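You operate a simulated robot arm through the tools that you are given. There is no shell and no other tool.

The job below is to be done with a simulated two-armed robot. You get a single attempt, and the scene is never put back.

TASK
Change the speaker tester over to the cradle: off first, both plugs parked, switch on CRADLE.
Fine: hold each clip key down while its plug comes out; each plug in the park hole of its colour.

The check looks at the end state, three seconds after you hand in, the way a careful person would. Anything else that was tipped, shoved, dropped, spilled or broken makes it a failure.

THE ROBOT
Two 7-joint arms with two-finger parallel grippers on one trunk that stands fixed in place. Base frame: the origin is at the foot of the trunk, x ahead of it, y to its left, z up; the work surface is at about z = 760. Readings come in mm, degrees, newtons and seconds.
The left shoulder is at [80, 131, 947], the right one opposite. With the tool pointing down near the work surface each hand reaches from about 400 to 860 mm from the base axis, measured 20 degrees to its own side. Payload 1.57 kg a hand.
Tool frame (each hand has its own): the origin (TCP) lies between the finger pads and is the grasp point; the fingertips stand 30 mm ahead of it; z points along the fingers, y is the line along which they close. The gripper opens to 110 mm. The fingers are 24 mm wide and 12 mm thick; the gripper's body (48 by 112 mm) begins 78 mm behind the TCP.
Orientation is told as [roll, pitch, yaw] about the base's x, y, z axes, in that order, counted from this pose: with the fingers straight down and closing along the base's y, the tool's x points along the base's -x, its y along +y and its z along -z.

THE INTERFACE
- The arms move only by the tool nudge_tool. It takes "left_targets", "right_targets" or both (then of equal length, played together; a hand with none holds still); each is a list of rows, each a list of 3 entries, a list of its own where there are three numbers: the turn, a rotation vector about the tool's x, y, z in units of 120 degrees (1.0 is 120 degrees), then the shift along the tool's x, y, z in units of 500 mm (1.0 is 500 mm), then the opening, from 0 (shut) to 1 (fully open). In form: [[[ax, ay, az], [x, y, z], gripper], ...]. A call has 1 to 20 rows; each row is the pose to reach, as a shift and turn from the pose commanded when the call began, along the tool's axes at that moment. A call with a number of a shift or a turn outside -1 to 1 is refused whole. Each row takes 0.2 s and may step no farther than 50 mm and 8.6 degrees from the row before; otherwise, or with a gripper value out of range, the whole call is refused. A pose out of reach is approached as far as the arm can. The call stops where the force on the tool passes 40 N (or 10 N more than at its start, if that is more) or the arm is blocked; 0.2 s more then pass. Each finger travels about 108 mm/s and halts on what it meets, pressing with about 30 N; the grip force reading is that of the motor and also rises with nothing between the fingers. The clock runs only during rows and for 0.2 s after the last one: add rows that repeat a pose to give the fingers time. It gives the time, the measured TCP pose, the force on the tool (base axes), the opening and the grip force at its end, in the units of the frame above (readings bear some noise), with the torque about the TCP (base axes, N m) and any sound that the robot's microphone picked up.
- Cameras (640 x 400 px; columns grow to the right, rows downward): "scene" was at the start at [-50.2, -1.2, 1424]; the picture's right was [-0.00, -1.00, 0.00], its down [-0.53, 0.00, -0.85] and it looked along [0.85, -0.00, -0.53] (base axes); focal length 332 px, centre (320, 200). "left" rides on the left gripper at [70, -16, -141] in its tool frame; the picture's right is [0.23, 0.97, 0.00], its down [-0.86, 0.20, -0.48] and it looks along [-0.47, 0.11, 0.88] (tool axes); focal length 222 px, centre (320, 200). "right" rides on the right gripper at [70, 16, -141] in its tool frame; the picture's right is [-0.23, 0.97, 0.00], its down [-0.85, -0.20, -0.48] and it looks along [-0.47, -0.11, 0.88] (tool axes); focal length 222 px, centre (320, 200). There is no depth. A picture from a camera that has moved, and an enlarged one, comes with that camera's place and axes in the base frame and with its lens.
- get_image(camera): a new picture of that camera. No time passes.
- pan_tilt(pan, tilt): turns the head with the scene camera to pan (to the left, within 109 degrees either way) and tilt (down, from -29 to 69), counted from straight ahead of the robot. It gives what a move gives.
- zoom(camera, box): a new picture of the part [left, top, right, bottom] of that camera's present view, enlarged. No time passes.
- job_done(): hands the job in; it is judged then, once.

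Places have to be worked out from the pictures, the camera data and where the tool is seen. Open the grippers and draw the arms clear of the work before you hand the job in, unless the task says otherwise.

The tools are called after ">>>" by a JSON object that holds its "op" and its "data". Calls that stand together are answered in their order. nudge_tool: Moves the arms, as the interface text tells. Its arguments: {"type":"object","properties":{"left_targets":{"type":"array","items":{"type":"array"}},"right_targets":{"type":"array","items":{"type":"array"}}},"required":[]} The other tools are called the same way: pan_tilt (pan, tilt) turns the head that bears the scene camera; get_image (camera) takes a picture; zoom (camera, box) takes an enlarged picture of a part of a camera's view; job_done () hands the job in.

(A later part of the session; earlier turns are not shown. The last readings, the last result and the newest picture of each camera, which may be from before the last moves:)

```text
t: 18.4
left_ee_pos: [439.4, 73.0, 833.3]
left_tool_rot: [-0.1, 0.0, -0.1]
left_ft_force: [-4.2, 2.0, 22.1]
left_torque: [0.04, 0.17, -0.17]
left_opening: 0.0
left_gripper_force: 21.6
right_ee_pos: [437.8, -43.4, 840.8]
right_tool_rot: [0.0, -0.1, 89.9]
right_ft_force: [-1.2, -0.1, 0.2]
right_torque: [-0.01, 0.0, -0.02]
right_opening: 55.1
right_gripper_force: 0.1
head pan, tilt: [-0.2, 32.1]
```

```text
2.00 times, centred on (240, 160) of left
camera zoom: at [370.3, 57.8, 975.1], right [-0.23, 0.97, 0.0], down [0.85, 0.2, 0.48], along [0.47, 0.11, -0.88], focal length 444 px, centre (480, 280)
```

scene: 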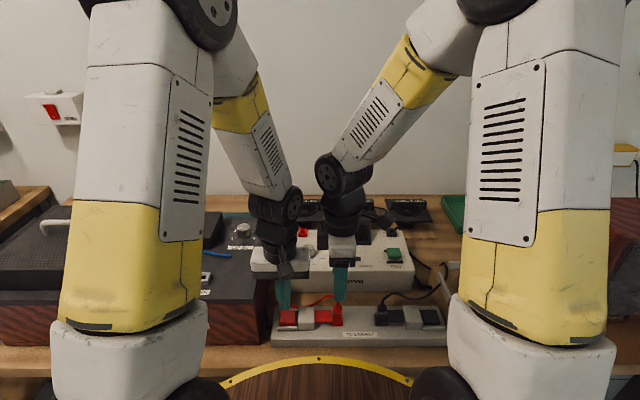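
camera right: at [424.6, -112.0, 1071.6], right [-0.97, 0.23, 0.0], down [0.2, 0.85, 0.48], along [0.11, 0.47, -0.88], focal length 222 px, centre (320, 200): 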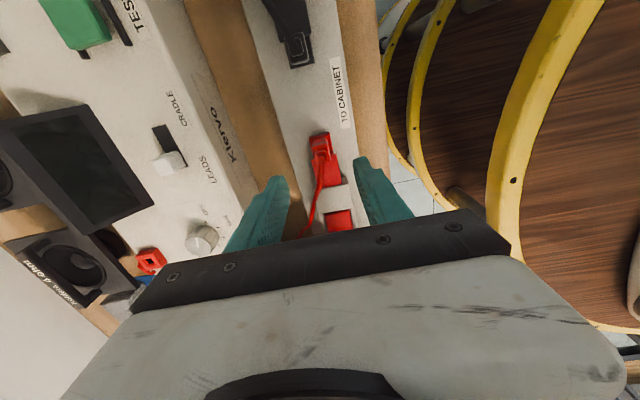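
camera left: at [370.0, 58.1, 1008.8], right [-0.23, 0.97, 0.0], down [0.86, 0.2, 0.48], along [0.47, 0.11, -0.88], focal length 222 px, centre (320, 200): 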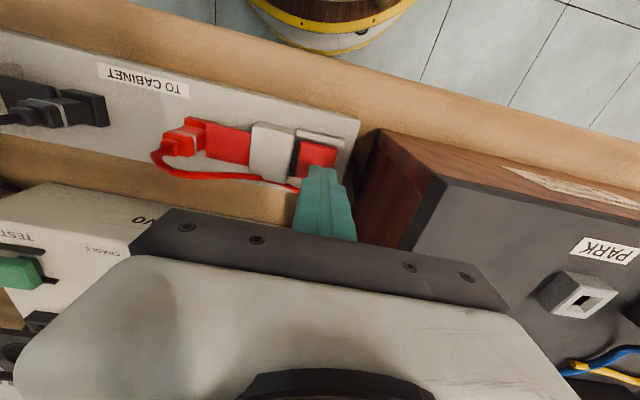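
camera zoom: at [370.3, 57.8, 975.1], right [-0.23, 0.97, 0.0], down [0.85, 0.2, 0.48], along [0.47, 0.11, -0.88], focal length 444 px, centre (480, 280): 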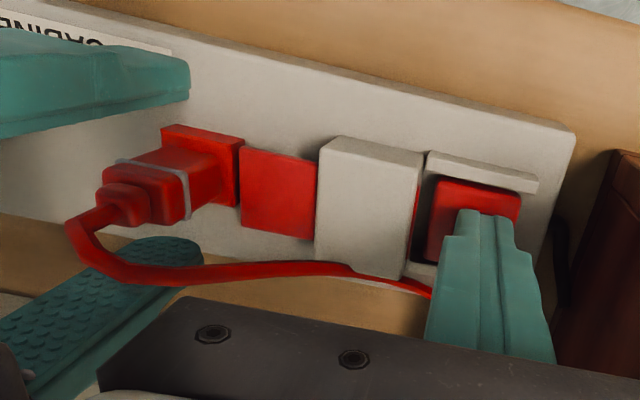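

Pressing the key retracts the red tongue, leaving a clear gap to the plug, with about 22 N on the key. I press slightly further and close the right fingers on the plug.

>>> {"op": "nudge_tool", "data": {"left_targets": [[[0, 0, 0], [0, 0, 0.002], 0], [[0, 0, 0], [0, 0, 0.004], 0], [[0, 0, 0], [0, 0, 0.004], 0], [[0, 0, 0], [0, 0, 0.004], 0]], "right_targets": [[[0, 0, 0], [0, 0, 0], 0.35], [[0, 0, 0], [0, 0, 0], 0.15], [[0, 0, 0], [0, 0, 0], 0.1], [[0, 0, 0], [0, 0, 0], 0.1]]}}

>>> {"op": "zoom", "data": {"camera": "left", "box": [80, 60, 400, 260]}}

>>> {"op": "zoom", "data": {"camera": "right", "box": [250, 110, 410, 240]}}

```text
t: 18.9
left_ee_pos: [440.5, 74.0, 833.7]
left_tool_rot: [-0.1, -0.1, 0.0]
left_ft_force: [-7.0, 1.3, 24.8]
left_torque: [0.04, 0.19, 0.01]
left_opening: 0.1
left_gripper_force: 21.0
right_ee_pos: [438.1, -42.0, 842.2]
right_tool_rot: [-0.1, -0.1, 90.0]
right_ft_force: [3.2, -0.4, 1.3]
right_torque: [0.04, -0.11, 0.02]
right_opening: 19.3
right_gripper_force: 1.4
head pan, tilt: [-0.2, 32.1]
stopped in row 2 (left hand): the force on the tool passed its limit at 42 N (the readings are from after the stop); the commanded pose is now the measured one
```

```text
2.00 times, centred on (240, 160) of left
camera zoom: at [370.2, 57.8, 975.0], right [-0.23, 0.97, 0.0], down [0.85, 0.2, 0.48], along [0.47, 0.11, -0.88], focal length 444 px, centre (480, 280)
```

zoom: 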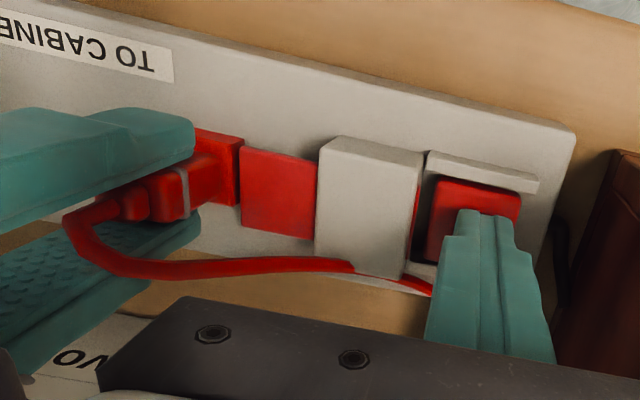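

```text
3.08 times, centred on (330, 175) of right
camera zoom: at [421.1, -113.0, 983.9], right [-0.97, 0.23, 0.0], down [0.2, 0.85, 0.48], along [0.11, 0.47, -0.88], focal length 684 px, centre (289, 277)
```

zoom: 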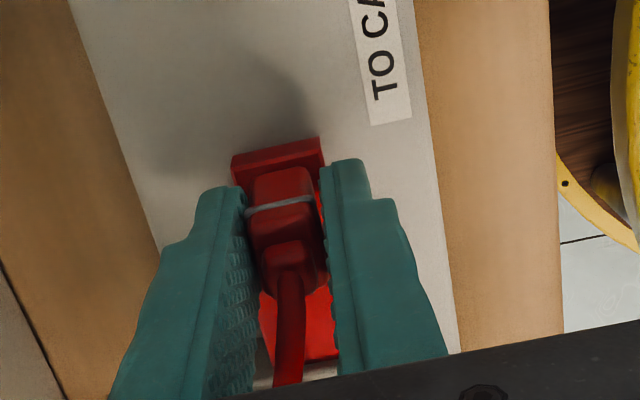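

The key bottoms out (tongue still fully retracted, 25 N holding). I finish closing the right grip while the left holds still.

>>> {"op": "nudge_tool", "data": {"left_targets": [[[0, 0, 0], [0, 0, 0], 0], [[0, 0, 0], [0, 0, 0], 0], [[0, 0, 0], [0, 0, 0], 0]], "right_targets": [[[0, 0, 0], [0, 0, 0], 0.08], [[0, 0, 0], [0, 0, 0], 0.05], [[0, 0, 0], [0, 0, 0], 0.05]]}}

```text
t: 19.7
left_ee_pos: [439.4, 74.7, 834.3]
left_tool_rot: [0.0, 0.1, 0.0]
left_ft_force: [-4.0, 1.2, 22.2]
left_torque: [0.04, 0.15, 0.01]
left_opening: 0.0
left_gripper_force: 21.3
right_ee_pos: [440.0, -42.7, 841.5]
right_tool_rot: [-0.3, -0.1, 89.9]
right_ft_force: [3.7, 0.2, -2.6]
right_torque: [0.0, -0.09, -0.01]
right_opening: 15.9
right_gripper_force: 30.2
head pan, tilt: [-0.2, 32.1]
stopped in row 3 (left hand): the force on the tool passed its limit at 40 N (the readings are from after the stop); the commanded pose is now the measured one
```

Right grip is 30 N on a 16 mm plug. I ease the left hand by under half a millimetre to avoid the force stop and pull the plug straight up slowly while the key stays down.

>>> {"op": "nudge_tool", "data": {"left_targets": [[[0, 0, 0], [0, 0, -0.001], 0], [[0, 0, 0], [0, 0, -0.001], 0], [[0, 0, 0], [0, 0, -0.001], 0], [[0, 0, 0], [0, 0, -0.001], 0], [[0, 0, 0], [0, 0, -0.001], 0], [[0, 0, 0], [0, 0, -0.001], 0], [[0, 0, 0], [0, 0, -0.001], 0], [[0, 0, 0], [0, 0, -0.001], 0]], "right_targets": [[[0, 0, 0], [0, 0, -0.006], 0.05], [[0, 0, 0], [0, 0, -0.014], 0.05], [[0, 0, 0], [0, 0, -0.024], 0.05], [[0, 0, 0], [0, 0, -0.036], 0.05], [[0, 0, 0], [0, 0, -0.05], 0.05], [[0, 0, 0], [0, 0, -0.065], 0.05], [[0, 0, 0], [0, 0, -0.08], 0.05], [[0, 0, 0], [0, 0, -0.1], 0.05]]}}

>>> {"op": "zoom", "data": {"camera": "scene", "box": [230, 230, 390, 340]}}

>>> {"op": "zoom", "data": {"camera": "left", "box": [80, 60, 400, 260]}}

```text
t: 21.5
left_ee_pos: [440.7, 73.3, 834.7]
left_tool_rot: [0.0, -0.2, -0.1]
left_ft_force: [-1.8, -4.2, 17.9]
left_torque: [-0.14, -0.01, 0.03]
left_opening: 0.2
left_gripper_force: 21.6
right_ee_pos: [438.6, -43.1, 891.0]
right_tool_rot: [-0.4, -0.2, 89.9]
right_ft_force: [0.2, 0.3, 0.1]
right_torque: [0.01, 0.01, -0.01]
right_opening: 15.8
right_gripper_force: 30.3
head pan, tilt: [-0.2, 32.1]
```

```text
3.64 times, centred on (310, 285) of scene
camera zoom: at [-50.6, -1.4, 1424.0], right [0.0, -1.0, 0.0], down [-0.53, 0.0, -0.85], along [0.85, 0.0, -0.53], focal length 1207 px, centre (356, -109)
```

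zoom: 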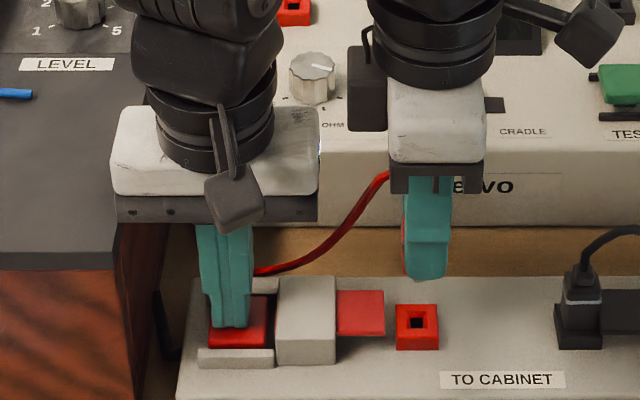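

```text
2.00 times, centred on (240, 160) of left
camera zoom: at [370.4, 57.9, 975.2], right [-0.23, 0.97, 0.0], down [0.85, 0.2, 0.48], along [0.47, 0.11, -0.88], focal length 444 px, centre (480, 280)
```

zoom: 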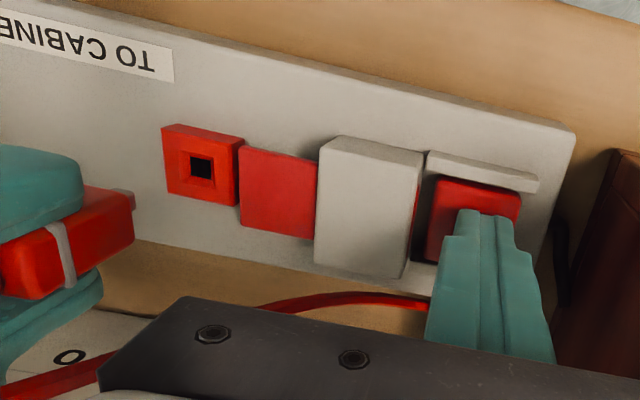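

The plug is out with the key held. I raise the left hand off the key and away, and lift the plug higher.

>>> {"op": "nudge_tool", "data": {"left_targets": [[[0, 0, 0], [0, 0, -0.02], 0], [[0, 0, 0], [0, 0, -0.05], 0], [[0, 0, 0], [0, 0, -0.1], 0], [[0, 0, 0], [0, 0.02, -0.17], 0], [[0, 0, 0], [0, 0.08, -0.24], 0], [[0, 0, 0], [0, 0.14, -0.3], 0], [[0, 0, 0], [0, 0.18, -0.34], 0]], "right_targets": [[[0, 0, 0], [0, 0, -0.02], 0.05], [[0, 0, 0], [0, 0, -0.05], 0.05], [[0, 0, 0], [0, 0, -0.08], 0.05], [[0, 0, 0], [0, 0, -0.11], 0.05], [[0, 0, 0], [0, 0, -0.14], 0.05], [[0, 0, 0], [0, 0, -0.14], 0.05], [[0, 0, 0], [0, 0, -0.14], 0.05]]}}

>>> {"op": "get_image", "data": {"camera": "scene"}}

>>> {"op": "get_image", "data": {"camera": "left"}}

>>> {"op": "get_image", "data": {"camera": "right"}}

```text
t: 23.1
left_ee_pos: [440.4, 165.2, 1005.3]
left_tool_rot: [0.0, 0.1, 0.0]
left_ft_force: [-0.2, 0.0, -0.2]
left_torque: [0.0, 0.01, 0.03]
left_opening: 0.0
left_gripper_force: 21.5
right_ee_pos: [439.2, -43.3, 961.1]
right_tool_rot: [-0.2, -0.1, 89.8]
right_ft_force: [-0.5, -0.2, 0.2]
right_torque: [0.02, 0.0, -0.04]
right_opening: 15.8
right_gripper_force: 30.2
head pan, tilt: [-0.2, 32.1]
```

```text
taken
```

scene: 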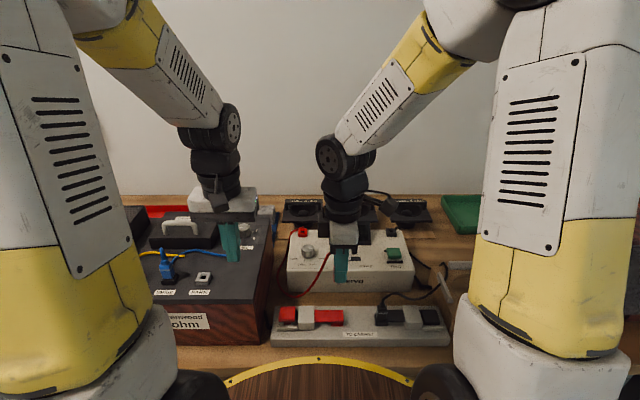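

```text
taken
camera left: at [371.5, 148.8, 1145.9], right [-0.23, 0.97, 0.0], down [0.86, 0.2, 0.48], along [0.47, 0.11, -0.88], focal length 222 px, centre (320, 200)
```

left: 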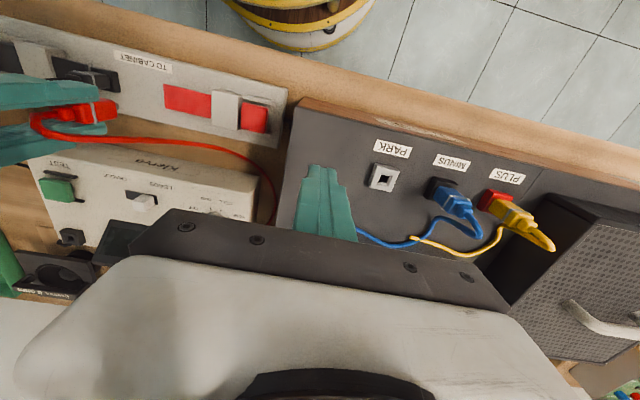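

```text
taken
camera right: at [421.9, -113.7, 1103.5], right [-0.97, 0.23, 0.0], down [0.2, 0.85, 0.48], along [0.11, 0.47, -0.88], focal length 222 px, centre (320, 200)
```

right: 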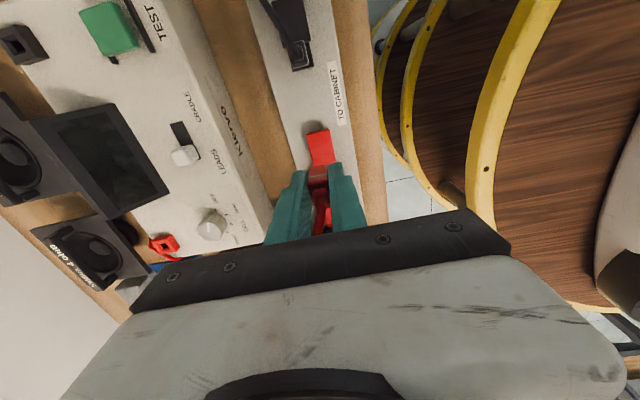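

Red park hole triangulates to (690.5, 45, 855) and the cabinet socket to (440, -41, 802), a transfer of about (+251, +86, +53). I carry the plug above the red park hole.

>>> {"op": "nudge_tool", "data": {"right_targets": [[[0, 0, 0], [-0.015, -0.04, -0.01], 0.05], [[0, 0, 0], [-0.035, -0.1, -0.02], 0.05], [[0, 0, 0], [-0.06, -0.17, -0.02], 0.05], [[0, 0, 0], [-0.085, -0.24, -0.02], 0.05], [[0, 0, 0], [-0.11, -0.31, -0.02], 0.05], [[0, 0, 0], [-0.135, -0.38, -0.02], 0.05], [[0, 0, 0], [-0.16, -0.45, -0.02], 0.05], [[0, 0, 0], [-0.173, -0.502, -0.02], 0.05], [[0, 0, 0], [-0.173, -0.502, -0.01], 0.05]]}}

>>> {"op": "get_image", "data": {"camera": "scene"}}

>>> {"op": "get_image", "data": {"camera": "right"}}

>>> {"op": "zoom", "data": {"camera": "scene", "box": [265, 190, 361, 250]}}

>>> {"op": "zoom", "data": {"camera": "right", "box": [240, 100, 400, 200]}}

```text
t: 25.1
left_ee_pos: [440.8, 165.7, 1004.9]
left_tool_rot: [-0.1, 0.1, 0.0]
left_ft_force: [-0.5, 0.6, 1.2]
left_torque: [0.0, -0.01, 0.02]
left_opening: 0.1
left_gripper_force: 21.5
right_ee_pos: [690.8, 44.0, 967.1]
right_tool_rot: [0.0, 0.0, 89.9]
right_ft_force: [0.3, 0.0, -1.0]
right_torque: [0.01, 0.03, 0.04]
right_opening: 15.5
right_gripper_force: 29.9
head pan, tilt: [-0.2, 32.1]
```

```text
taken
```

scene: 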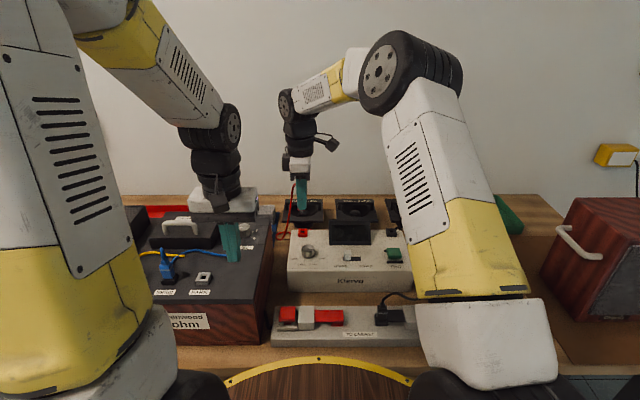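

```text
taken
camera right: at [673.7, -26.8, 1109.6], right [-0.97, 0.23, 0.0], down [0.2, 0.85, 0.48], along [0.11, 0.47, -0.88], focal length 222 px, centre (320, 200)
```

right: 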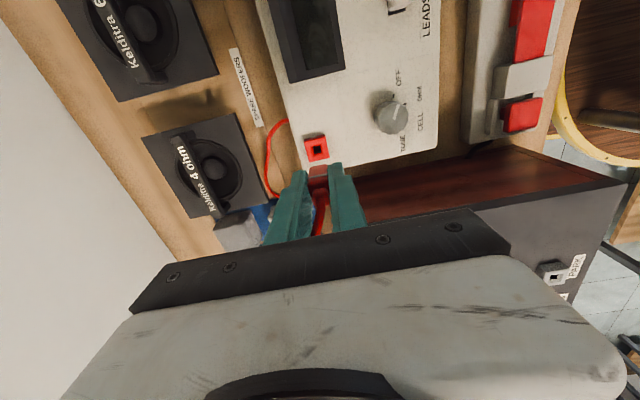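

```text
6.67 times, centred on (313, 220) of scene
camera zoom: at [-50.2, -1.1, 1424.0], right [0.0, -1.0, 0.0], down [-0.53, 0.0, -0.85], along [0.85, 0.0, -0.53], focal length 2214 px, centre (367, 67)
```

zoom: 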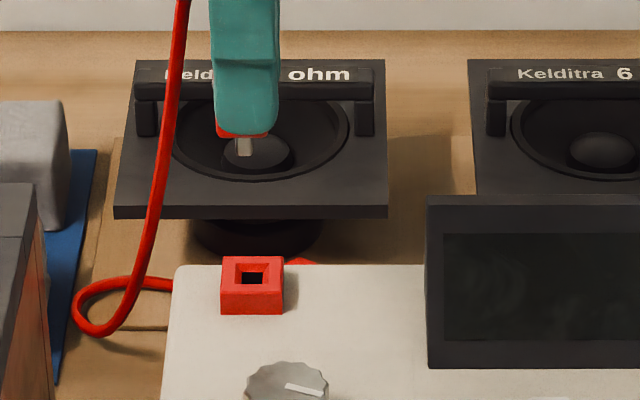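

```text
4.00 times, centred on (320, 150) of right
camera zoom: at [673.7, -26.8, 1109.6], right [-0.97, 0.23, 0.0], down [0.2, 0.85, 0.48], along [0.11, 0.47, -0.88], focal length 888 px, centre (320, 400)
```

zoom: 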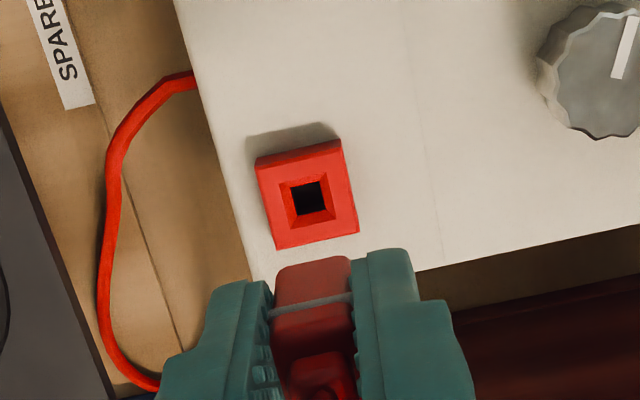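

The bare pin is visible under the plug. The right camera says the hole is about 3 mm farther in +x than the pin, and the scene camera says the pin is about 1.5 mm too far +y. I correct for both and lower until the pin is just above the hole.

>>> {"op": "nudge_tool", "data": {"right_targets": [[[0, 0, 0], [0.003, -0.006, 0.02], 0.05], [[0, 0, 0], [0.003, -0.006, 0.05], 0.05], [[0, 0, 0], [0.003, -0.006, 0.08], 0.05], [[0, 0, 0], [0.003, -0.006, 0.1], 0.05], [[0, 0, 0], [0.003, -0.006, 0.11], 0.05], [[0, 0, 0], [0.003, -0.006, 0.11], 0.05]]}}

>>> {"op": "zoom", "data": {"camera": "scene", "box": [281, 210, 329, 240]}}

>>> {"op": "zoom", "data": {"camera": "right", "box": [240, 100, 400, 200]}}

>>> {"op": "get_image", "data": {"camera": "left"}}

```text
t: 26.5
left_ee_pos: [441.3, 164.6, 1003.4]
left_tool_rot: [0.0, 0.0, 0.0]
left_ft_force: [-0.4, 0.1, -0.3]
left_torque: [0.03, 0.0, 0.01]
left_opening: 0.0
left_gripper_force: 21.2
right_ee_pos: [693.6, 42.4, 912.2]
right_tool_rot: [-0.3, -0.1, 89.8]
right_ft_force: [-0.4, -0.5, -0.9]
right_torque: [0.01, -0.01, 0.01]
right_opening: 16.2
right_gripper_force: 29.6
head pan, tilt: [-0.2, 32.1]
```

```text
13.33 times, centred on (305, 225) of scene
camera zoom: at [-50.2, -1.1, 1424.0], right [0.0, -1.0, 0.0], down [-0.53, 0.0, -0.85], along [0.85, 0.0, -0.53], focal length 4427 px, centre (520, -133)
```

zoom: 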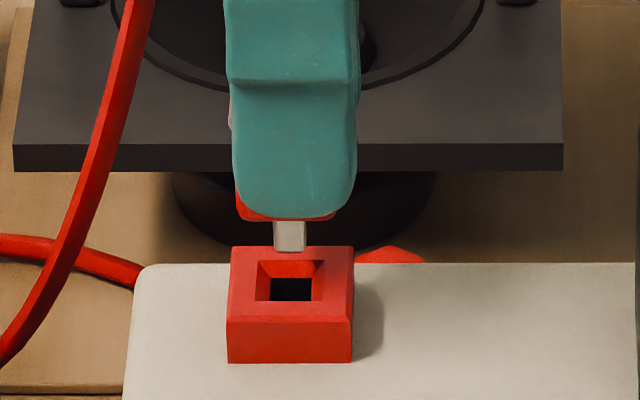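

```text
4.00 times, centred on (320, 150) of right
camera zoom: at [676.3, -28.3, 1055.0], right [-0.97, 0.23, 0.0], down [0.2, 0.85, 0.48], along [0.11, 0.47, -0.88], focal length 888 px, centre (320, 400)
```

zoom: 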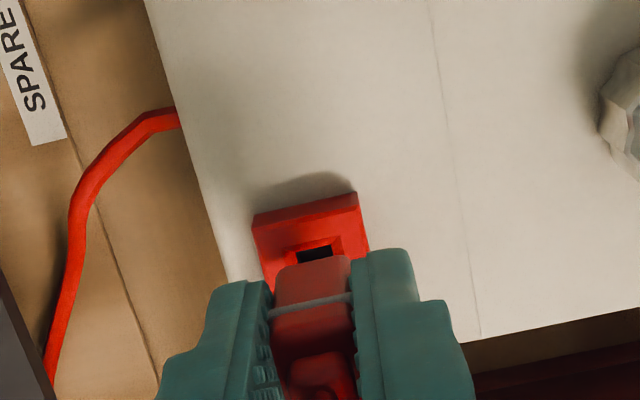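

```text
taken
camera left: at [371.5, 148.6, 1145.5], right [-0.23, 0.97, 0.0], down [0.86, 0.2, 0.48], along [0.47, 0.11, -0.88], focal length 222 px, centre (320, 200)
```

left: 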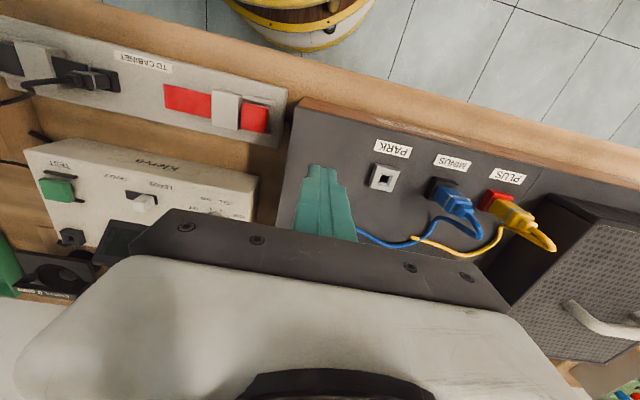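

In the scene view the pin is centred on the funnel in y. In x it is within about 1 mm, and the funnel gives ±3 mm, so I shift +1 mm and lower into the hole slowly.

>>> {"op": "nudge_tool", "data": {"right_targets": [[[0, 0, 0], [0, -0.002, 0.004], 0.05], [[0, 0, 0], [0, -0.002, 0.01], 0.05], [[0, 0, 0], [0, -0.002, 0.016], 0.05], [[0, 0, 0], [0, -0.002, 0.022], 0.05], [[0, 0, 0], [0, -0.002, 0.026], 0.05]]}}

>>> {"op": "zoom", "data": {"camera": "scene", "box": [281, 210, 329, 240]}}

>>> {"op": "zoom", "data": {"camera": "right", "box": [240, 100, 400, 200]}}

```text
t: 27.7
left_ee_pos: [440.7, 164.9, 1004.2]
left_tool_rot: [0.1, 0.0, 0.1]
left_ft_force: [0.0, 0.1, -0.1]
left_torque: [-0.01, 0.0, 0.04]
left_opening: 0.0
left_gripper_force: 21.1
right_ee_pos: [692.8, 41.1, 899.5]
right_tool_rot: [-0.2, 0.0, 89.9]
right_ft_force: [0.3, 0.0, -1.0]
right_torque: [0.01, -0.01, -0.01]
right_opening: 15.8
right_gripper_force: 29.6
head pan, tilt: [-0.2, 32.1]
```

```text
13.33 times, centred on (305, 225) of scene
camera zoom: at [-50.2, -1.1, 1424.0], right [0.0, -1.0, 0.0], down [-0.53, 0.0, -0.85], along [0.85, 0.0, -0.53], focal length 4427 px, centre (520, -133)
```

zoom: 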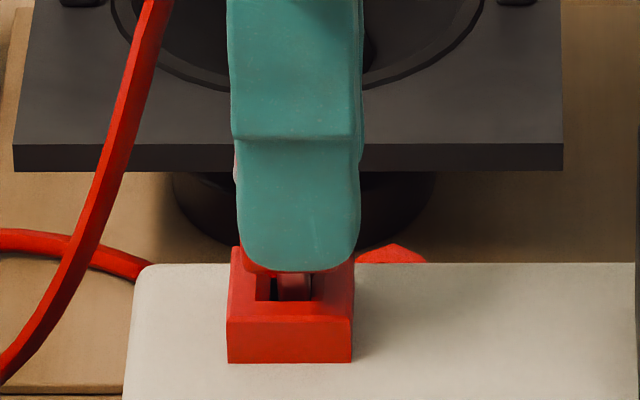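

```text
4.00 times, centred on (320, 150) of right
camera zoom: at [676.7, -28.7, 1041.1], right [-0.97, 0.23, 0.0], down [0.2, 0.85, 0.48], along [0.11, 0.47, -0.88], focal length 888 px, centre (320, 400)
```

zoom: 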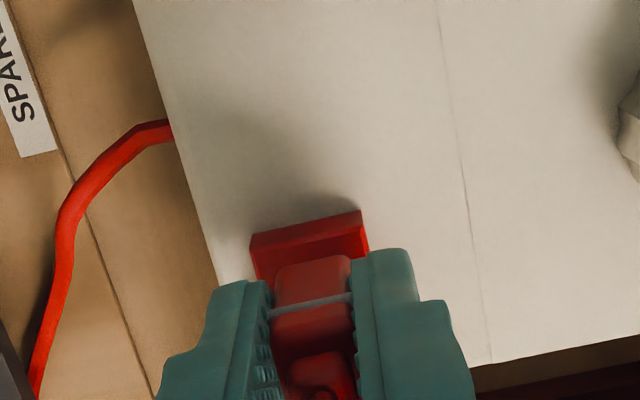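

The pin is inside the funnel. I push on down in 2 mm steps until it seats.

>>> {"op": "nudge_tool", "data": {"right_targets": [[[0, 0, 0], [-0.001, 0, 0.004], 0.05], [[0, 0, 0], [-0.001, 0, 0.008], 0.05], [[0, 0, 0], [-0.001, 0, 0.012], 0.05], [[0, 0, 0], [-0.001, 0, 0.016], 0.05], [[0, 0, 0], [-0.001, 0, 0.02], 0.05]]}}

>>> {"op": "zoom", "data": {"camera": "scene", "box": [281, 210, 329, 240]}}

```text
t: 28.9
left_ee_pos: [440.3, 164.9, 1004.6]
left_tool_rot: [0.0, 0.1, 0.0]
left_ft_force: [0.3, 0.8, 0.3]
left_torque: [0.03, 0.04, 0.01]
left_opening: 0.0
left_gripper_force: 21.3
right_ee_pos: [693.6, 42.6, 890.6]
right_tool_rot: [-0.3, -0.1, 89.9]
right_ft_force: [-3.6, -0.3, 14.7]
right_torque: [0.14, 0.21, 0.04]
right_opening: 15.9
right_gripper_force: 29.7
head pan, tilt: [-0.2, 32.1]
```

```text
13.33 times, centred on (305, 225) of scene
camera zoom: at [-50.9, -1.2, 1423.9], right [0.0, -1.0, 0.0], down [-0.53, 0.0, -0.85], along [0.85, 0.0, -0.53], focal length 4427 px, centre (520, -133)
```

zoom: 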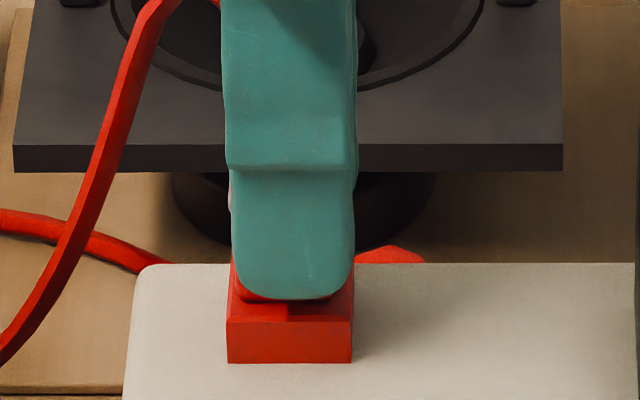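

There is a 15 N reaction and the plug body appears about 1 mm off the socket. I press a little further until it bottoms out.

>>> {"op": "nudge_tool", "data": {"right_targets": [[[0, 0, 0], [0, 0, 0.002], 0.05], [[0, 0, 0], [0, 0, 0.004], 0.05], [[0, 0, 0], [0, 0, 0.006], 0.05], [[0, 0, 0], [0, 0, 0.008], 0.05]]}}

>>> {"op": "zoom", "data": {"camera": "scene", "box": [281, 210, 329, 240]}}

>>> {"op": "zoom", "data": {"camera": "right", "box": [240, 100, 400, 200]}}

```text
t: 29.9
left_ee_pos: [441.3, 164.4, 1005.1]
left_tool_rot: [-0.1, 0.0, 0.1]
left_ft_force: [-0.5, 0.0, -0.4]
left_torque: [0.01, 0.0, -0.01]
left_opening: 0.1
left_gripper_force: 21.3
right_ee_pos: [694.0, 42.3, 885.9]
right_tool_rot: [-0.3, -0.1, 89.9]
right_ft_force: [-0.6, 1.8, 22.6]
right_torque: [0.13, 0.09, 0.0]
right_opening: 15.9
right_gripper_force: 30.3
head pan, tilt: [-0.2, 32.1]
```

```text
13.33 times, centred on (305, 225) of scene
camera zoom: at [-51.0, -1.1, 1423.9], right [0.0, -1.0, 0.0], down [-0.53, 0.0, -0.85], along [0.85, 0.0, -0.53], focal length 4427 px, centre (520, -133)
```

zoom: 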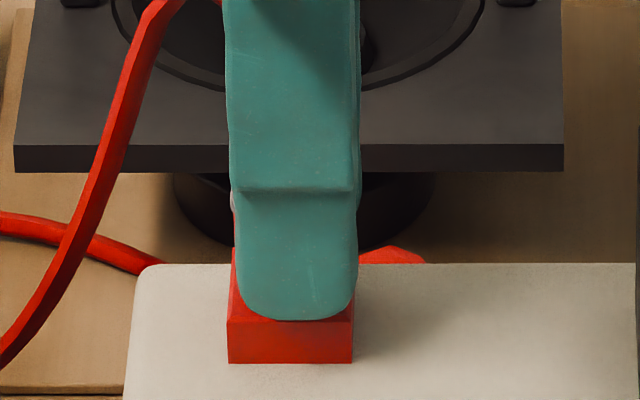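

```text
4.00 times, centred on (320, 150) of right
camera zoom: at [676.8, -28.0, 1028.0], right [-0.97, 0.23, 0.0], down [0.2, 0.85, 0.48], along [0.11, 0.47, -0.88], focal length 888 px, centre (320, 400)
```

zoom: 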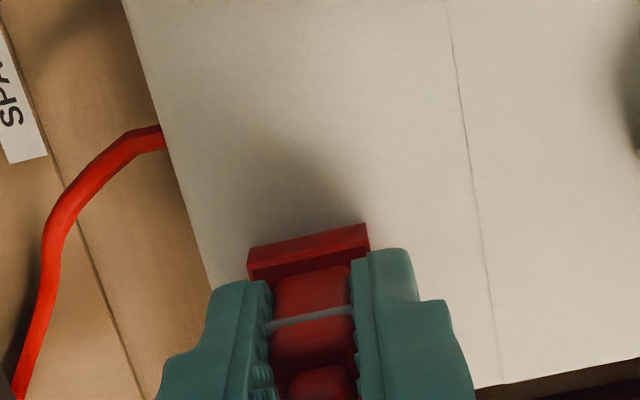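

The plug has bottomed and the fingers then slid about 5 mm down it, so it is seated. I back off 2 mm, open, and lift straight up.

>>> {"op": "nudge_tool", "data": {"right_targets": [[[0, 0, 0], [0, 0, -0.004], 0.05], [[0, 0, 0], [0, 0, -0.004], 0.2], [[0, 0, 0], [0, 0, -0.004], 0.4], [[0, 0, 0], [0, 0, -0.004], 0.4], [[0, 0, 0], [0, 0, -0.02], 0.4], [[0, 0, 0], [0, 0, -0.05], 0.4], [[0, 0, 0], [0, 0, -0.09], 0.4], [[0, 0, 0], [0, 0, -0.14], 0.4], [[0, 0, 0], [0, 0, -0.2], 0.4]]}}

>>> {"op": "zoom", "data": {"camera": "scene", "box": [265, 190, 361, 250]}}

>>> {"op": "zoom", "data": {"camera": "right", "box": [220, 80, 420, 205]}}

```text
t: 31.9
left_ee_pos: [441.4, 165.1, 1004.7]
left_tool_rot: [0.0, 0.0, 0.0]
left_ft_force: [0.9, -0.3, 0.7]
left_torque: [0.01, -0.01, 0.02]
left_opening: 0.0
left_gripper_force: 21.3
right_ee_pos: [692.7, 40.5, 987.3]
right_tool_rot: [-0.1, -0.1, 89.9]
right_ft_force: [0.4, 0.0, -1.3]
right_torque: [0.0, 0.0, 0.02]
right_opening: 44.1
right_gripper_force: 0.1
head pan, tilt: [-0.2, 32.1]
```

```text
6.67 times, centred on (313, 220) of scene
camera zoom: at [-50.0, -1.1, 1424.0], right [0.0, -1.0, 0.0], down [-0.53, 0.0, -0.85], along [0.85, 0.0, -0.53], focal length 2214 px, centre (367, 67)
```

zoom: 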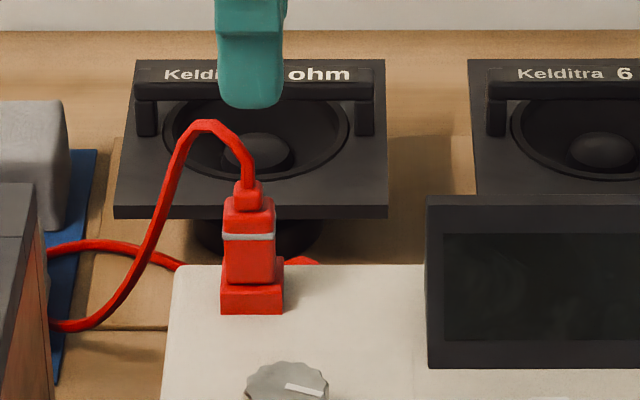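

```text
3.20 times, centred on (320, 142) of right
camera zoom: at [676.9, -29.6, 1128.7], right [-0.97, 0.23, 0.0], down [0.2, 0.85, 0.48], along [0.11, 0.47, -0.88], focal length 711 px, centre (320, 384)
```

zoom: 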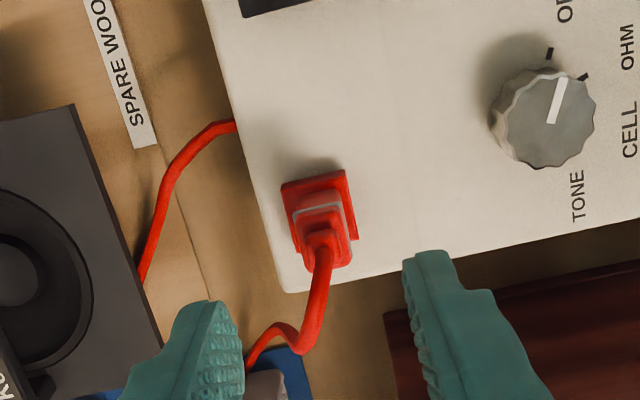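

The red plug is seated upright in the red park hole. Now the black side: the right hand goes above the black key with fingers closed, and the left hand yaws -90° in place.

>>> {"op": "nudge_tool", "data": {"right_targets": [[[0, 0, 0], [0.02, 0.02, -0.03], 0.3], [[0, 0, 0], [0.08, 0.07, -0.03], 0.2], [[0, 0, 0], [0.14, 0.125, -0.03], 0.1], [[0, 0, 0], [0.2, 0.175, -0.03], 0], [[0, 0, 0], [0.265, 0.23, -0.02], 0], [[0, 0, 0], [0.33, 0.285, 0], 0], [[0, 0, 0], [0.395, 0.34, 0.03], 0], [[0, 0, 0], [0.46, 0.395, 0.06], 0], [[0, 0, 0], [0.525, 0.45, 0.1], 0], [[0, 0, 0], [0.585, 0.505, 0.14], 0], [[0, 0, 0], [0.585, 0.505, 0.17], 0], [[0, 0, 0], [0.585, 0.505, 0.17], 0]], "left_targets": [[[0, 0, 0.068], [0, 0, 0], 0.1], [[0, 0, 0.136], [0, 0, 0], 0.3], [[0, 0, 0.204], [0, 0, 0], 0.5], [[0, 0, 0.272], [0, 0, 0], 0.5], [[0, 0, 0.34], [0, 0, 0], 0.5], [[0, 0, 0.408], [0, 0, 0], 0.5], [[0, 0, 0.476], [0, 0, 0], 0.5], [[0, 0, 0.544], [0, 0, 0], 0.5], [[0, 0, 0.612], [0, 0, 0], 0.5], [[0, 0, 0.68], [0, 0, 0], 0.5], [[0, 0, 0.75], [0, 0, 0], 0.5], [[0, 0, 0.75], [0, 0, 0], 0.5]]}}

>>> {"op": "get_image", "data": {"camera": "scene"}}

>>> {"op": "get_image", "data": {"camera": "right"}}

>>> {"op": "get_image", "data": {"camera": "left"}}

```text
t: 34.5
left_ee_pos: [440.2, 164.2, 1003.2]
left_tool_rot: [-0.1, 0.0, -90.1]
left_ft_force: [0.8, 0.2, 0.5]
left_torque: [-0.01, 0.04, 0.0]
left_opening: 54.8
left_gripper_force: 0.0
right_ee_pos: [440.9, -250.5, 897.1]
right_tool_rot: [-0.1, -0.1, 89.9]
right_ft_force: [-0.1, 0.8, 0.4]
right_torque: [-0.02, 0.0, 0.01]
right_opening: 0.0
right_gripper_force: 21.6
head pan, tilt: [-0.2, 32.1]
```

```text
taken
```

scene: 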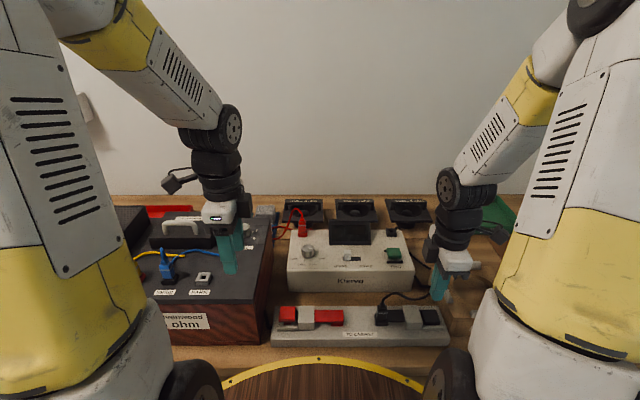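

```text
taken
camera right: at [423.1, -320.5, 1039.8], right [-0.97, 0.23, 0.0], down [0.2, 0.85, 0.48], along [0.11, 0.47, -0.88], focal length 222 px, centre (320, 200)
```

right: 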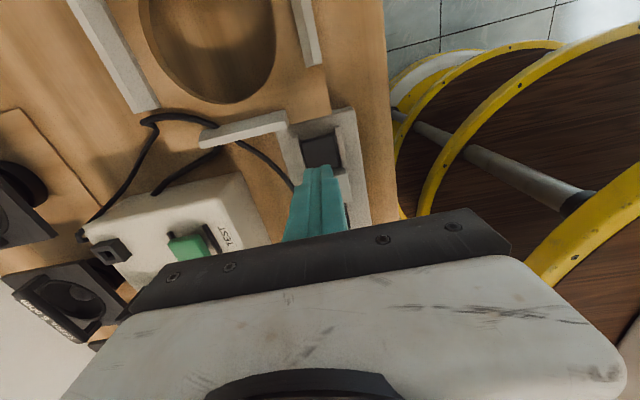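

```text
taken
camera left: at [424.8, 233.8, 1144.8], right [0.97, 0.22, 0.0], down [0.2, -0.86, 0.48], along [0.11, -0.47, -0.88], focal length 222 px, centre (320, 200)
```

left: 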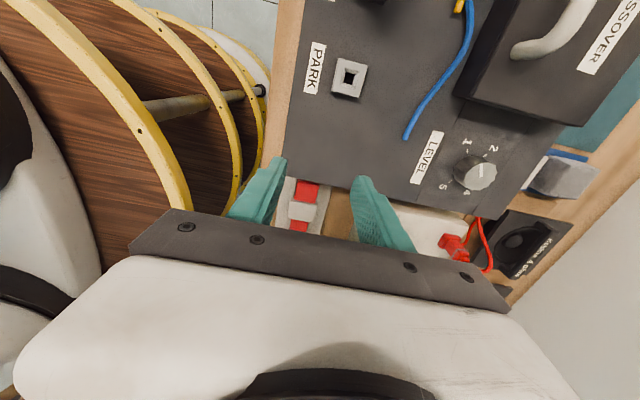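

Both hands are oriented as planned. The left hand moves above the black plug.

>>> {"op": "nudge_tool", "data": {"left_targets": [[[0, 0, 0], [-0.05, 0, 0], 0.5], [[0, 0, 0], [-0.13, 0, 0], 0.5], [[0, 0, 0], [-0.21, 0, 0], 0.5], [[0, 0, 0], [-0.3, 0, 0], 0.5], [[0, 0, 0], [-0.39, 0, 0], 0.5], [[0, 0, 0], [-0.48, 0, 0.02], 0.5], [[0, 0, 0], [-0.56, 0, 0.06], 0.5], [[0, 0, 0], [-0.604, 0, 0.12], 0.5], [[0, 0, 0], [-0.604, 0, 0.146], 0.5], [[0, 0, 0], [-0.604, 0, 0.146], 0.5]]}}

>>> {"op": "zoom", "data": {"camera": "scene", "box": [340, 230, 500, 340]}}

>>> {"op": "zoom", "data": {"camera": "right", "box": [240, 90, 400, 215]}}

>>> {"op": "zoom", "data": {"camera": "left", "box": [230, 90, 390, 215]}}

```text
t: 36.7
left_ee_pos: [439.1, -138.2, 929.5]
left_tool_rot: [0.1, 0.0, -90.1]
left_ft_force: [0.1, 0.2, 0.5]
left_torque: [-0.02, 0.02, 0.0]
left_opening: 55.1
left_gripper_force: 0.1
right_ee_pos: [439.4, -251.0, 897.8]
right_tool_rot: [-0.3, -0.1, 89.9]
right_ft_force: [0.7, -0.3, -0.9]
right_torque: [0.01, -0.04, 0.0]
right_opening: 0.0
right_gripper_force: 21.1
head pan, tilt: [-0.2, 32.1]
```

```text
3.64 times, centred on (420, 285) of scene
camera zoom: at [-50.2, -1.3, 1424.0], right [0.0, -1.0, 0.0], down [-0.53, 0.0, -0.85], along [0.85, 0.0, -0.53], focal length 1207 px, centre (-44, -109)
```

zoom: 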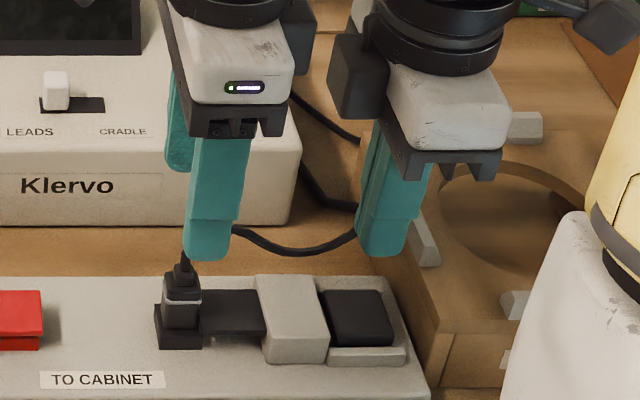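

```text
3.20 times, centred on (320, 152) of right
camera zoom: at [423.3, -320.4, 1040.0], right [-0.97, 0.23, 0.0], down [0.2, 0.85, 0.48], along [0.11, 0.47, -0.88], focal length 711 px, centre (320, 352)
```

zoom: 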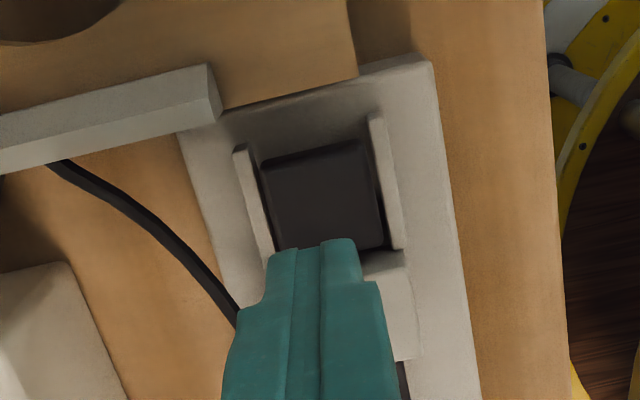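

```text
3.20 times, centred on (310, 152) of left
camera zoom: at [422.7, -68.9, 1070.6], right [0.97, 0.23, 0.0], down [0.2, -0.86, 0.48], along [0.11, -0.47, -0.88], focal length 711 px, centre (352, 352)
```

zoom: 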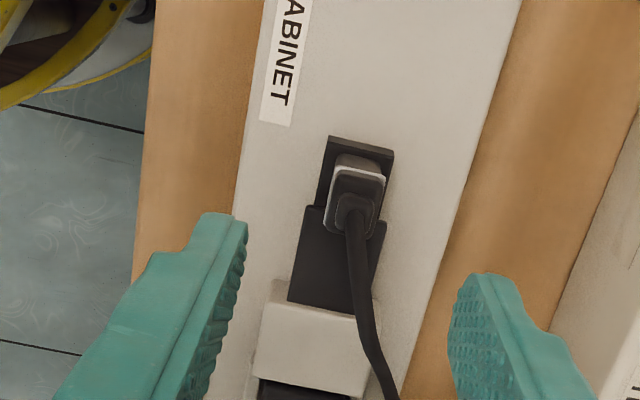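

Black plug reads about (439.5, -138) and black key (439.5, -251). I lower the left fingers around the plug (open) and bring the right fingertips to just above the key.

>>> {"op": "nudge_tool", "data": {"left_targets": [[[0, 0, 0], [0, 0, 0.05], 0.5], [[0, 0, 0], [0, 0, 0.09], 0.5], [[0, 0, 0], [0, 0, 0.13], 0.5], [[0, 0, 0], [0, 0, 0.155], 0.5], [[0, 0, 0], [0, 0, 0.17], 0.5], [[0, 0, 0], [0, 0, 0.177], 0.5], [[0, 0, 0], [0, 0, 0.177], 0.5]], "right_targets": [[[0, 0, 0], [0.004, 0, 0.03], 0], [[0, 0, 0], [0.004, 0, 0.06], 0], [[0, 0, 0], [0.004, 0, 0.08], 0], [[0, 0, 0], [0.004, 0, 0.095], 0], [[0, 0, 0], [0.004, 0, 0.105], 0], [[0, 0, 0], [0.004, 0, 0.105], 0], [[0, 0, 0], [0.004, 0, 0.105], 0]]}}

>>> {"op": "zoom", "data": {"camera": "scene", "box": [340, 240, 500, 340]}}

>>> {"op": "zoom", "data": {"camera": "right", "box": [220, 60, 420, 215]}}

>>> {"op": "zoom", "data": {"camera": "left", "box": [230, 90, 390, 215]}}

```text
t: 38.3
left_ee_pos: [440.9, -138.0, 842.5]
left_tool_rot: [0.0, 0.1, -90.1]
left_ft_force: [-0.9, 0.3, 0.1]
left_torque: [-0.01, 0.02, -0.02]
left_opening: 54.9
left_gripper_force: 0.0
right_ee_pos: [441.4, -251.6, 846.7]
right_tool_rot: [-0.2, -0.2, 89.9]
right_ft_force: [0.6, 0.0, -0.5]
right_torque: [-0.03, -0.03, -0.03]
right_opening: 0.0
right_gripper_force: 20.9
head pan, tilt: [-0.2, 32.1]
```

```text
4.00 times, centred on (420, 290) of scene
camera zoom: at [-50.2, -1.2, 1424.0], right [0.0, -1.0, 0.0], down [-0.53, 0.0, -0.85], along [0.85, 0.0, -0.53], focal length 1328 px, centre (-80, -160)
```

zoom: 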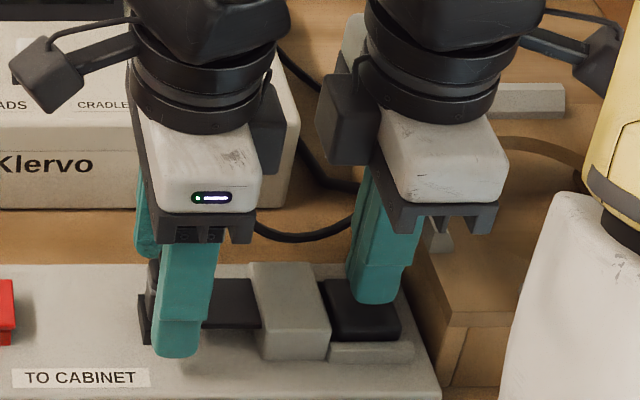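

```text
2.58 times, centred on (320, 138) of right
camera zoom: at [424.5, -322.6, 989.2], right [-0.97, 0.23, 0.0], down [0.2, 0.85, 0.48], along [0.11, 0.47, -0.88], focal length 573 px, centre (320, 361)
```

zoom: 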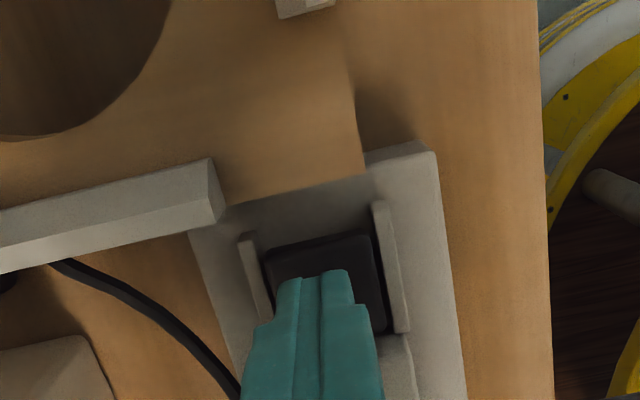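

```text
3.20 times, centred on (310, 152) of left
camera zoom: at [423.4, -68.2, 983.6], right [0.97, 0.23, 0.0], down [0.2, -0.86, 0.48], along [0.11, -0.47, -0.88], focal length 711 px, centre (352, 352)
```

zoom: 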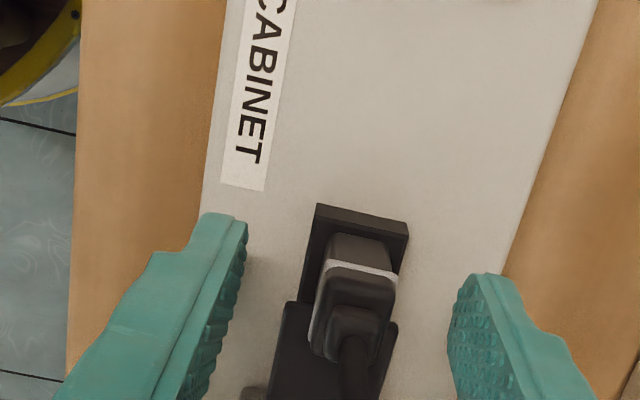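

The plug is centred between the left fingers and the right fingertips sit over the black key between its rails. I press the key down now.

>>> {"op": "nudge_tool", "data": {"right_targets": [[[0, 0, 0], [0, 0, 0.012], 0], [[0, 0, 0], [0, 0, 0.018], 0], [[0, 0, 0], [0, 0, 0.021], 0], [[0, 0, 0], [0, 0, 0.024], 0], [[0, 0, 0], [0, 0, 0.026], 0]]}}

>>> {"op": "zoom", "data": {"camera": "scene", "box": [340, 240, 500, 340]}}

>>> {"op": "zoom", "data": {"camera": "left", "box": [230, 90, 390, 215]}}

```text
t: 39.5
left_ee_pos: [439.8, -137.5, 842.8]
left_tool_rot: [0.0, 0.0, -90.1]
left_ft_force: [0.9, -0.3, 0.5]
left_torque: [0.0, -0.01, -0.04]
left_opening: 55.1
left_gripper_force: 0.0
right_ee_pos: [442.3, -252.4, 835.0]
right_tool_rot: [-0.2, 0.0, 89.9]
right_ft_force: [0.3, -3.4, 19.5]
right_torque: [-0.14, 0.01, 0.04]
right_opening: 0.3
right_gripper_force: 20.9
head pan, tilt: [-0.2, 32.1]
```

```text
4.00 times, centred on (420, 290) of scene
camera zoom: at [-50.6, -1.2, 1424.0], right [0.0, -1.0, 0.0], down [-0.53, 0.0, -0.85], along [0.85, 0.0, -0.53], focal length 1328 px, centre (-80, -160)
```

zoom: 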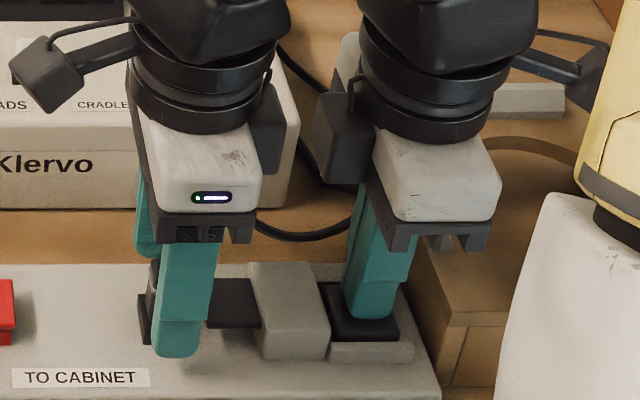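

```text
3.20 times, centred on (310, 152) of left
camera zoom: at [423.1, -68.2, 983.9], right [0.97, 0.23, 0.0], down [0.2, -0.86, 0.48], along [0.11, -0.47, -0.88], focal length 711 px, centre (352, 352)
```

zoom: 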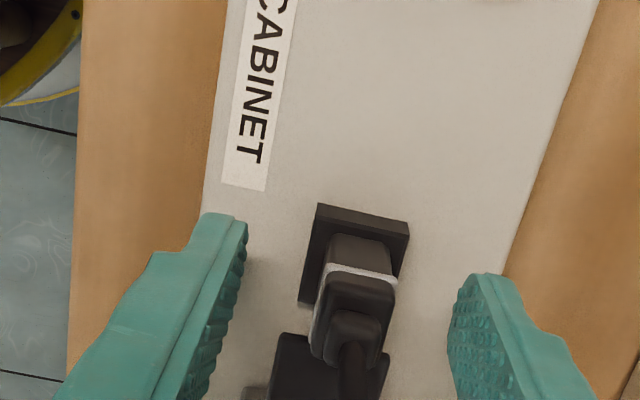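

The black tongue has retracted clear of the plug (20 N). I add half a millimetre on the key and close the left fingers on the plug.

>>> {"op": "nudge_tool", "data": {"right_targets": [[[0, 0, 0], [0, 0, 0.001], 0], [[0, 0, 0], [0, 0, 0.001], 0], [[0, 0, 0], [0, 0, 0.001], 0], [[0, 0, 0], [0, 0, 0.001], 0], [[0, 0, 0], [0, 0, 0.001], 0]], "left_targets": [[[0, 0, 0], [0, 0, 0], 0.3], [[0, 0, 0], [0, 0, 0], 0.12], [[0, 0, 0], [0, 0, 0], 0.05], [[0, 0, 0], [0, 0, 0], 0.05], [[0, 0, 0], [0, 0, 0], 0.05]]}}

>>> {"op": "zoom", "data": {"camera": "left", "box": [230, 90, 390, 215]}}

```text
t: 40.6
left_ee_pos: [439.2, -137.8, 843.7]
left_tool_rot: [0.1, -0.1, -90.0]
left_ft_force: [1.3, -0.3, -0.5]
left_torque: [-0.03, -0.05, -0.01]
left_opening: 16.1
left_gripper_force: 29.4
right_ee_pos: [441.2, -252.7, 834.6]
right_tool_rot: [-0.3, -0.1, 89.9]
right_ft_force: [-6.4, 1.8, 23.0]
right_torque: [0.03, 0.2, -0.05]
right_opening: 0.1
right_gripper_force: 20.7
head pan, tilt: [-0.2, 32.1]
stopped in row 5 (right hand): the force on the tool passed its limit at 40 N (the readings are from after the stop); the commanded pose is now the measured one
```

```text
3.20 times, centred on (310, 152) of left
camera zoom: at [423.3, -67.9, 984.1], right [0.97, 0.23, 0.0], down [0.2, -0.85, 0.48], along [0.11, -0.47, -0.88], focal length 711 px, centre (352, 352)
```

zoom: 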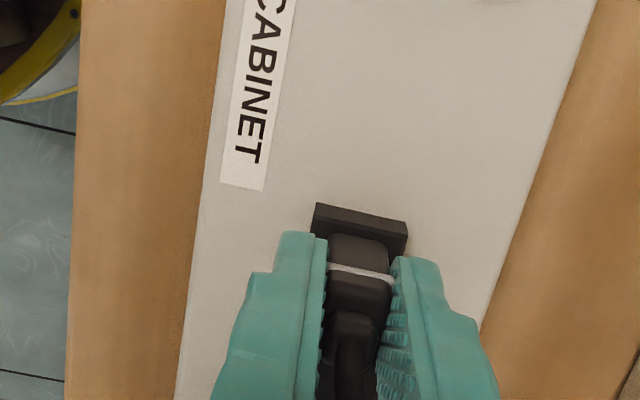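

The black plug is gripped at 16 mm with 29 N and the key is at the bottom. I ease the right hand 0.5 mm and pull the plug straight up.

>>> {"op": "nudge_tool", "data": {"right_targets": [[[0, 0, 0], [0, 0, -0.001], 0], [[0, 0, 0], [0, 0, -0.001], 0], [[0, 0, 0], [0, 0, -0.001], 0], [[0, 0, 0], [0, 0, -0.001], 0], [[0, 0, 0], [0, 0, -0.001], 0], [[0, 0, 0], [0, 0, -0.001], 0], [[0, 0, 0], [0, 0, -0.001], 0], [[0, 0, 0], [0, 0, -0.001], 0]], "left_targets": [[[0, 0, 0], [0, 0, -0.006], 0.05], [[0, 0, 0], [0, 0, -0.014], 0.05], [[0, 0, 0], [0, 0, -0.024], 0.05], [[0, 0, 0], [0, 0, -0.036], 0.05], [[0, 0, 0], [0, 0, -0.05], 0.05], [[0, 0, 0], [0, 0, -0.065], 0.05], [[0, 0, 0], [0, 0, -0.08], 0.05], [[0, 0, 0], [0, 0, -0.1], 0.05]]}}

>>> {"op": "zoom", "data": {"camera": "scene", "box": [340, 240, 500, 340]}}

>>> {"op": "zoom", "data": {"camera": "left", "box": [230, 90, 390, 215]}}

```text
t: 42.4
left_ee_pos: [439.4, -138.4, 893.0]
left_tool_rot: [0.0, -0.1, -90.0]
left_ft_force: [0.0, -0.5, -0.5]
left_torque: [-0.03, 0.03, -0.01]
left_opening: 15.7
left_gripper_force: 29.6
right_ee_pos: [441.2, -251.7, 834.4]
right_tool_rot: [-0.3, 0.0, 89.9]
right_ft_force: [-5.1, 1.1, 21.5]
right_torque: [0.03, 0.15, -0.02]
right_opening: 0.0
right_gripper_force: 21.2
head pan, tilt: [-0.2, 32.1]
```

```text
4.00 times, centred on (420, 290) of scene
camera zoom: at [-50.8, -1.0, 1423.9], right [0.0, -1.0, 0.0], down [-0.53, 0.0, -0.85], along [0.85, 0.0, -0.53], focal length 1328 px, centre (-80, -160)
```

zoom: 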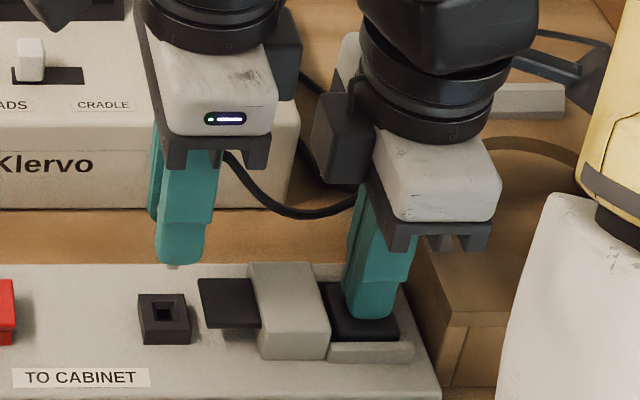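

```text
3.20 times, centred on (310, 152) of left
camera zoom: at [422.7, -68.1, 1033.9], right [0.97, 0.23, 0.0], down [0.2, -0.85, 0.48], along [0.11, -0.47, -0.88], focal length 711 px, centre (352, 352)
```

zoom: 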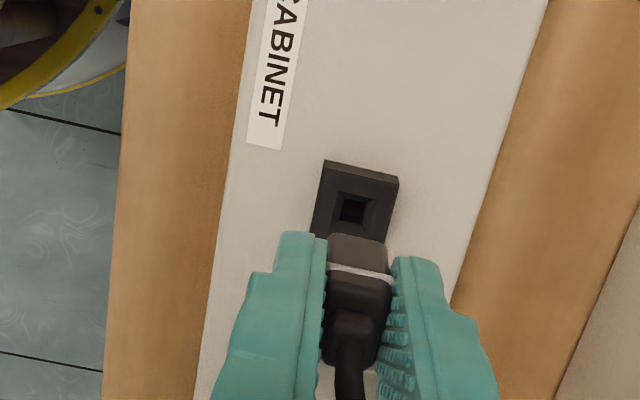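

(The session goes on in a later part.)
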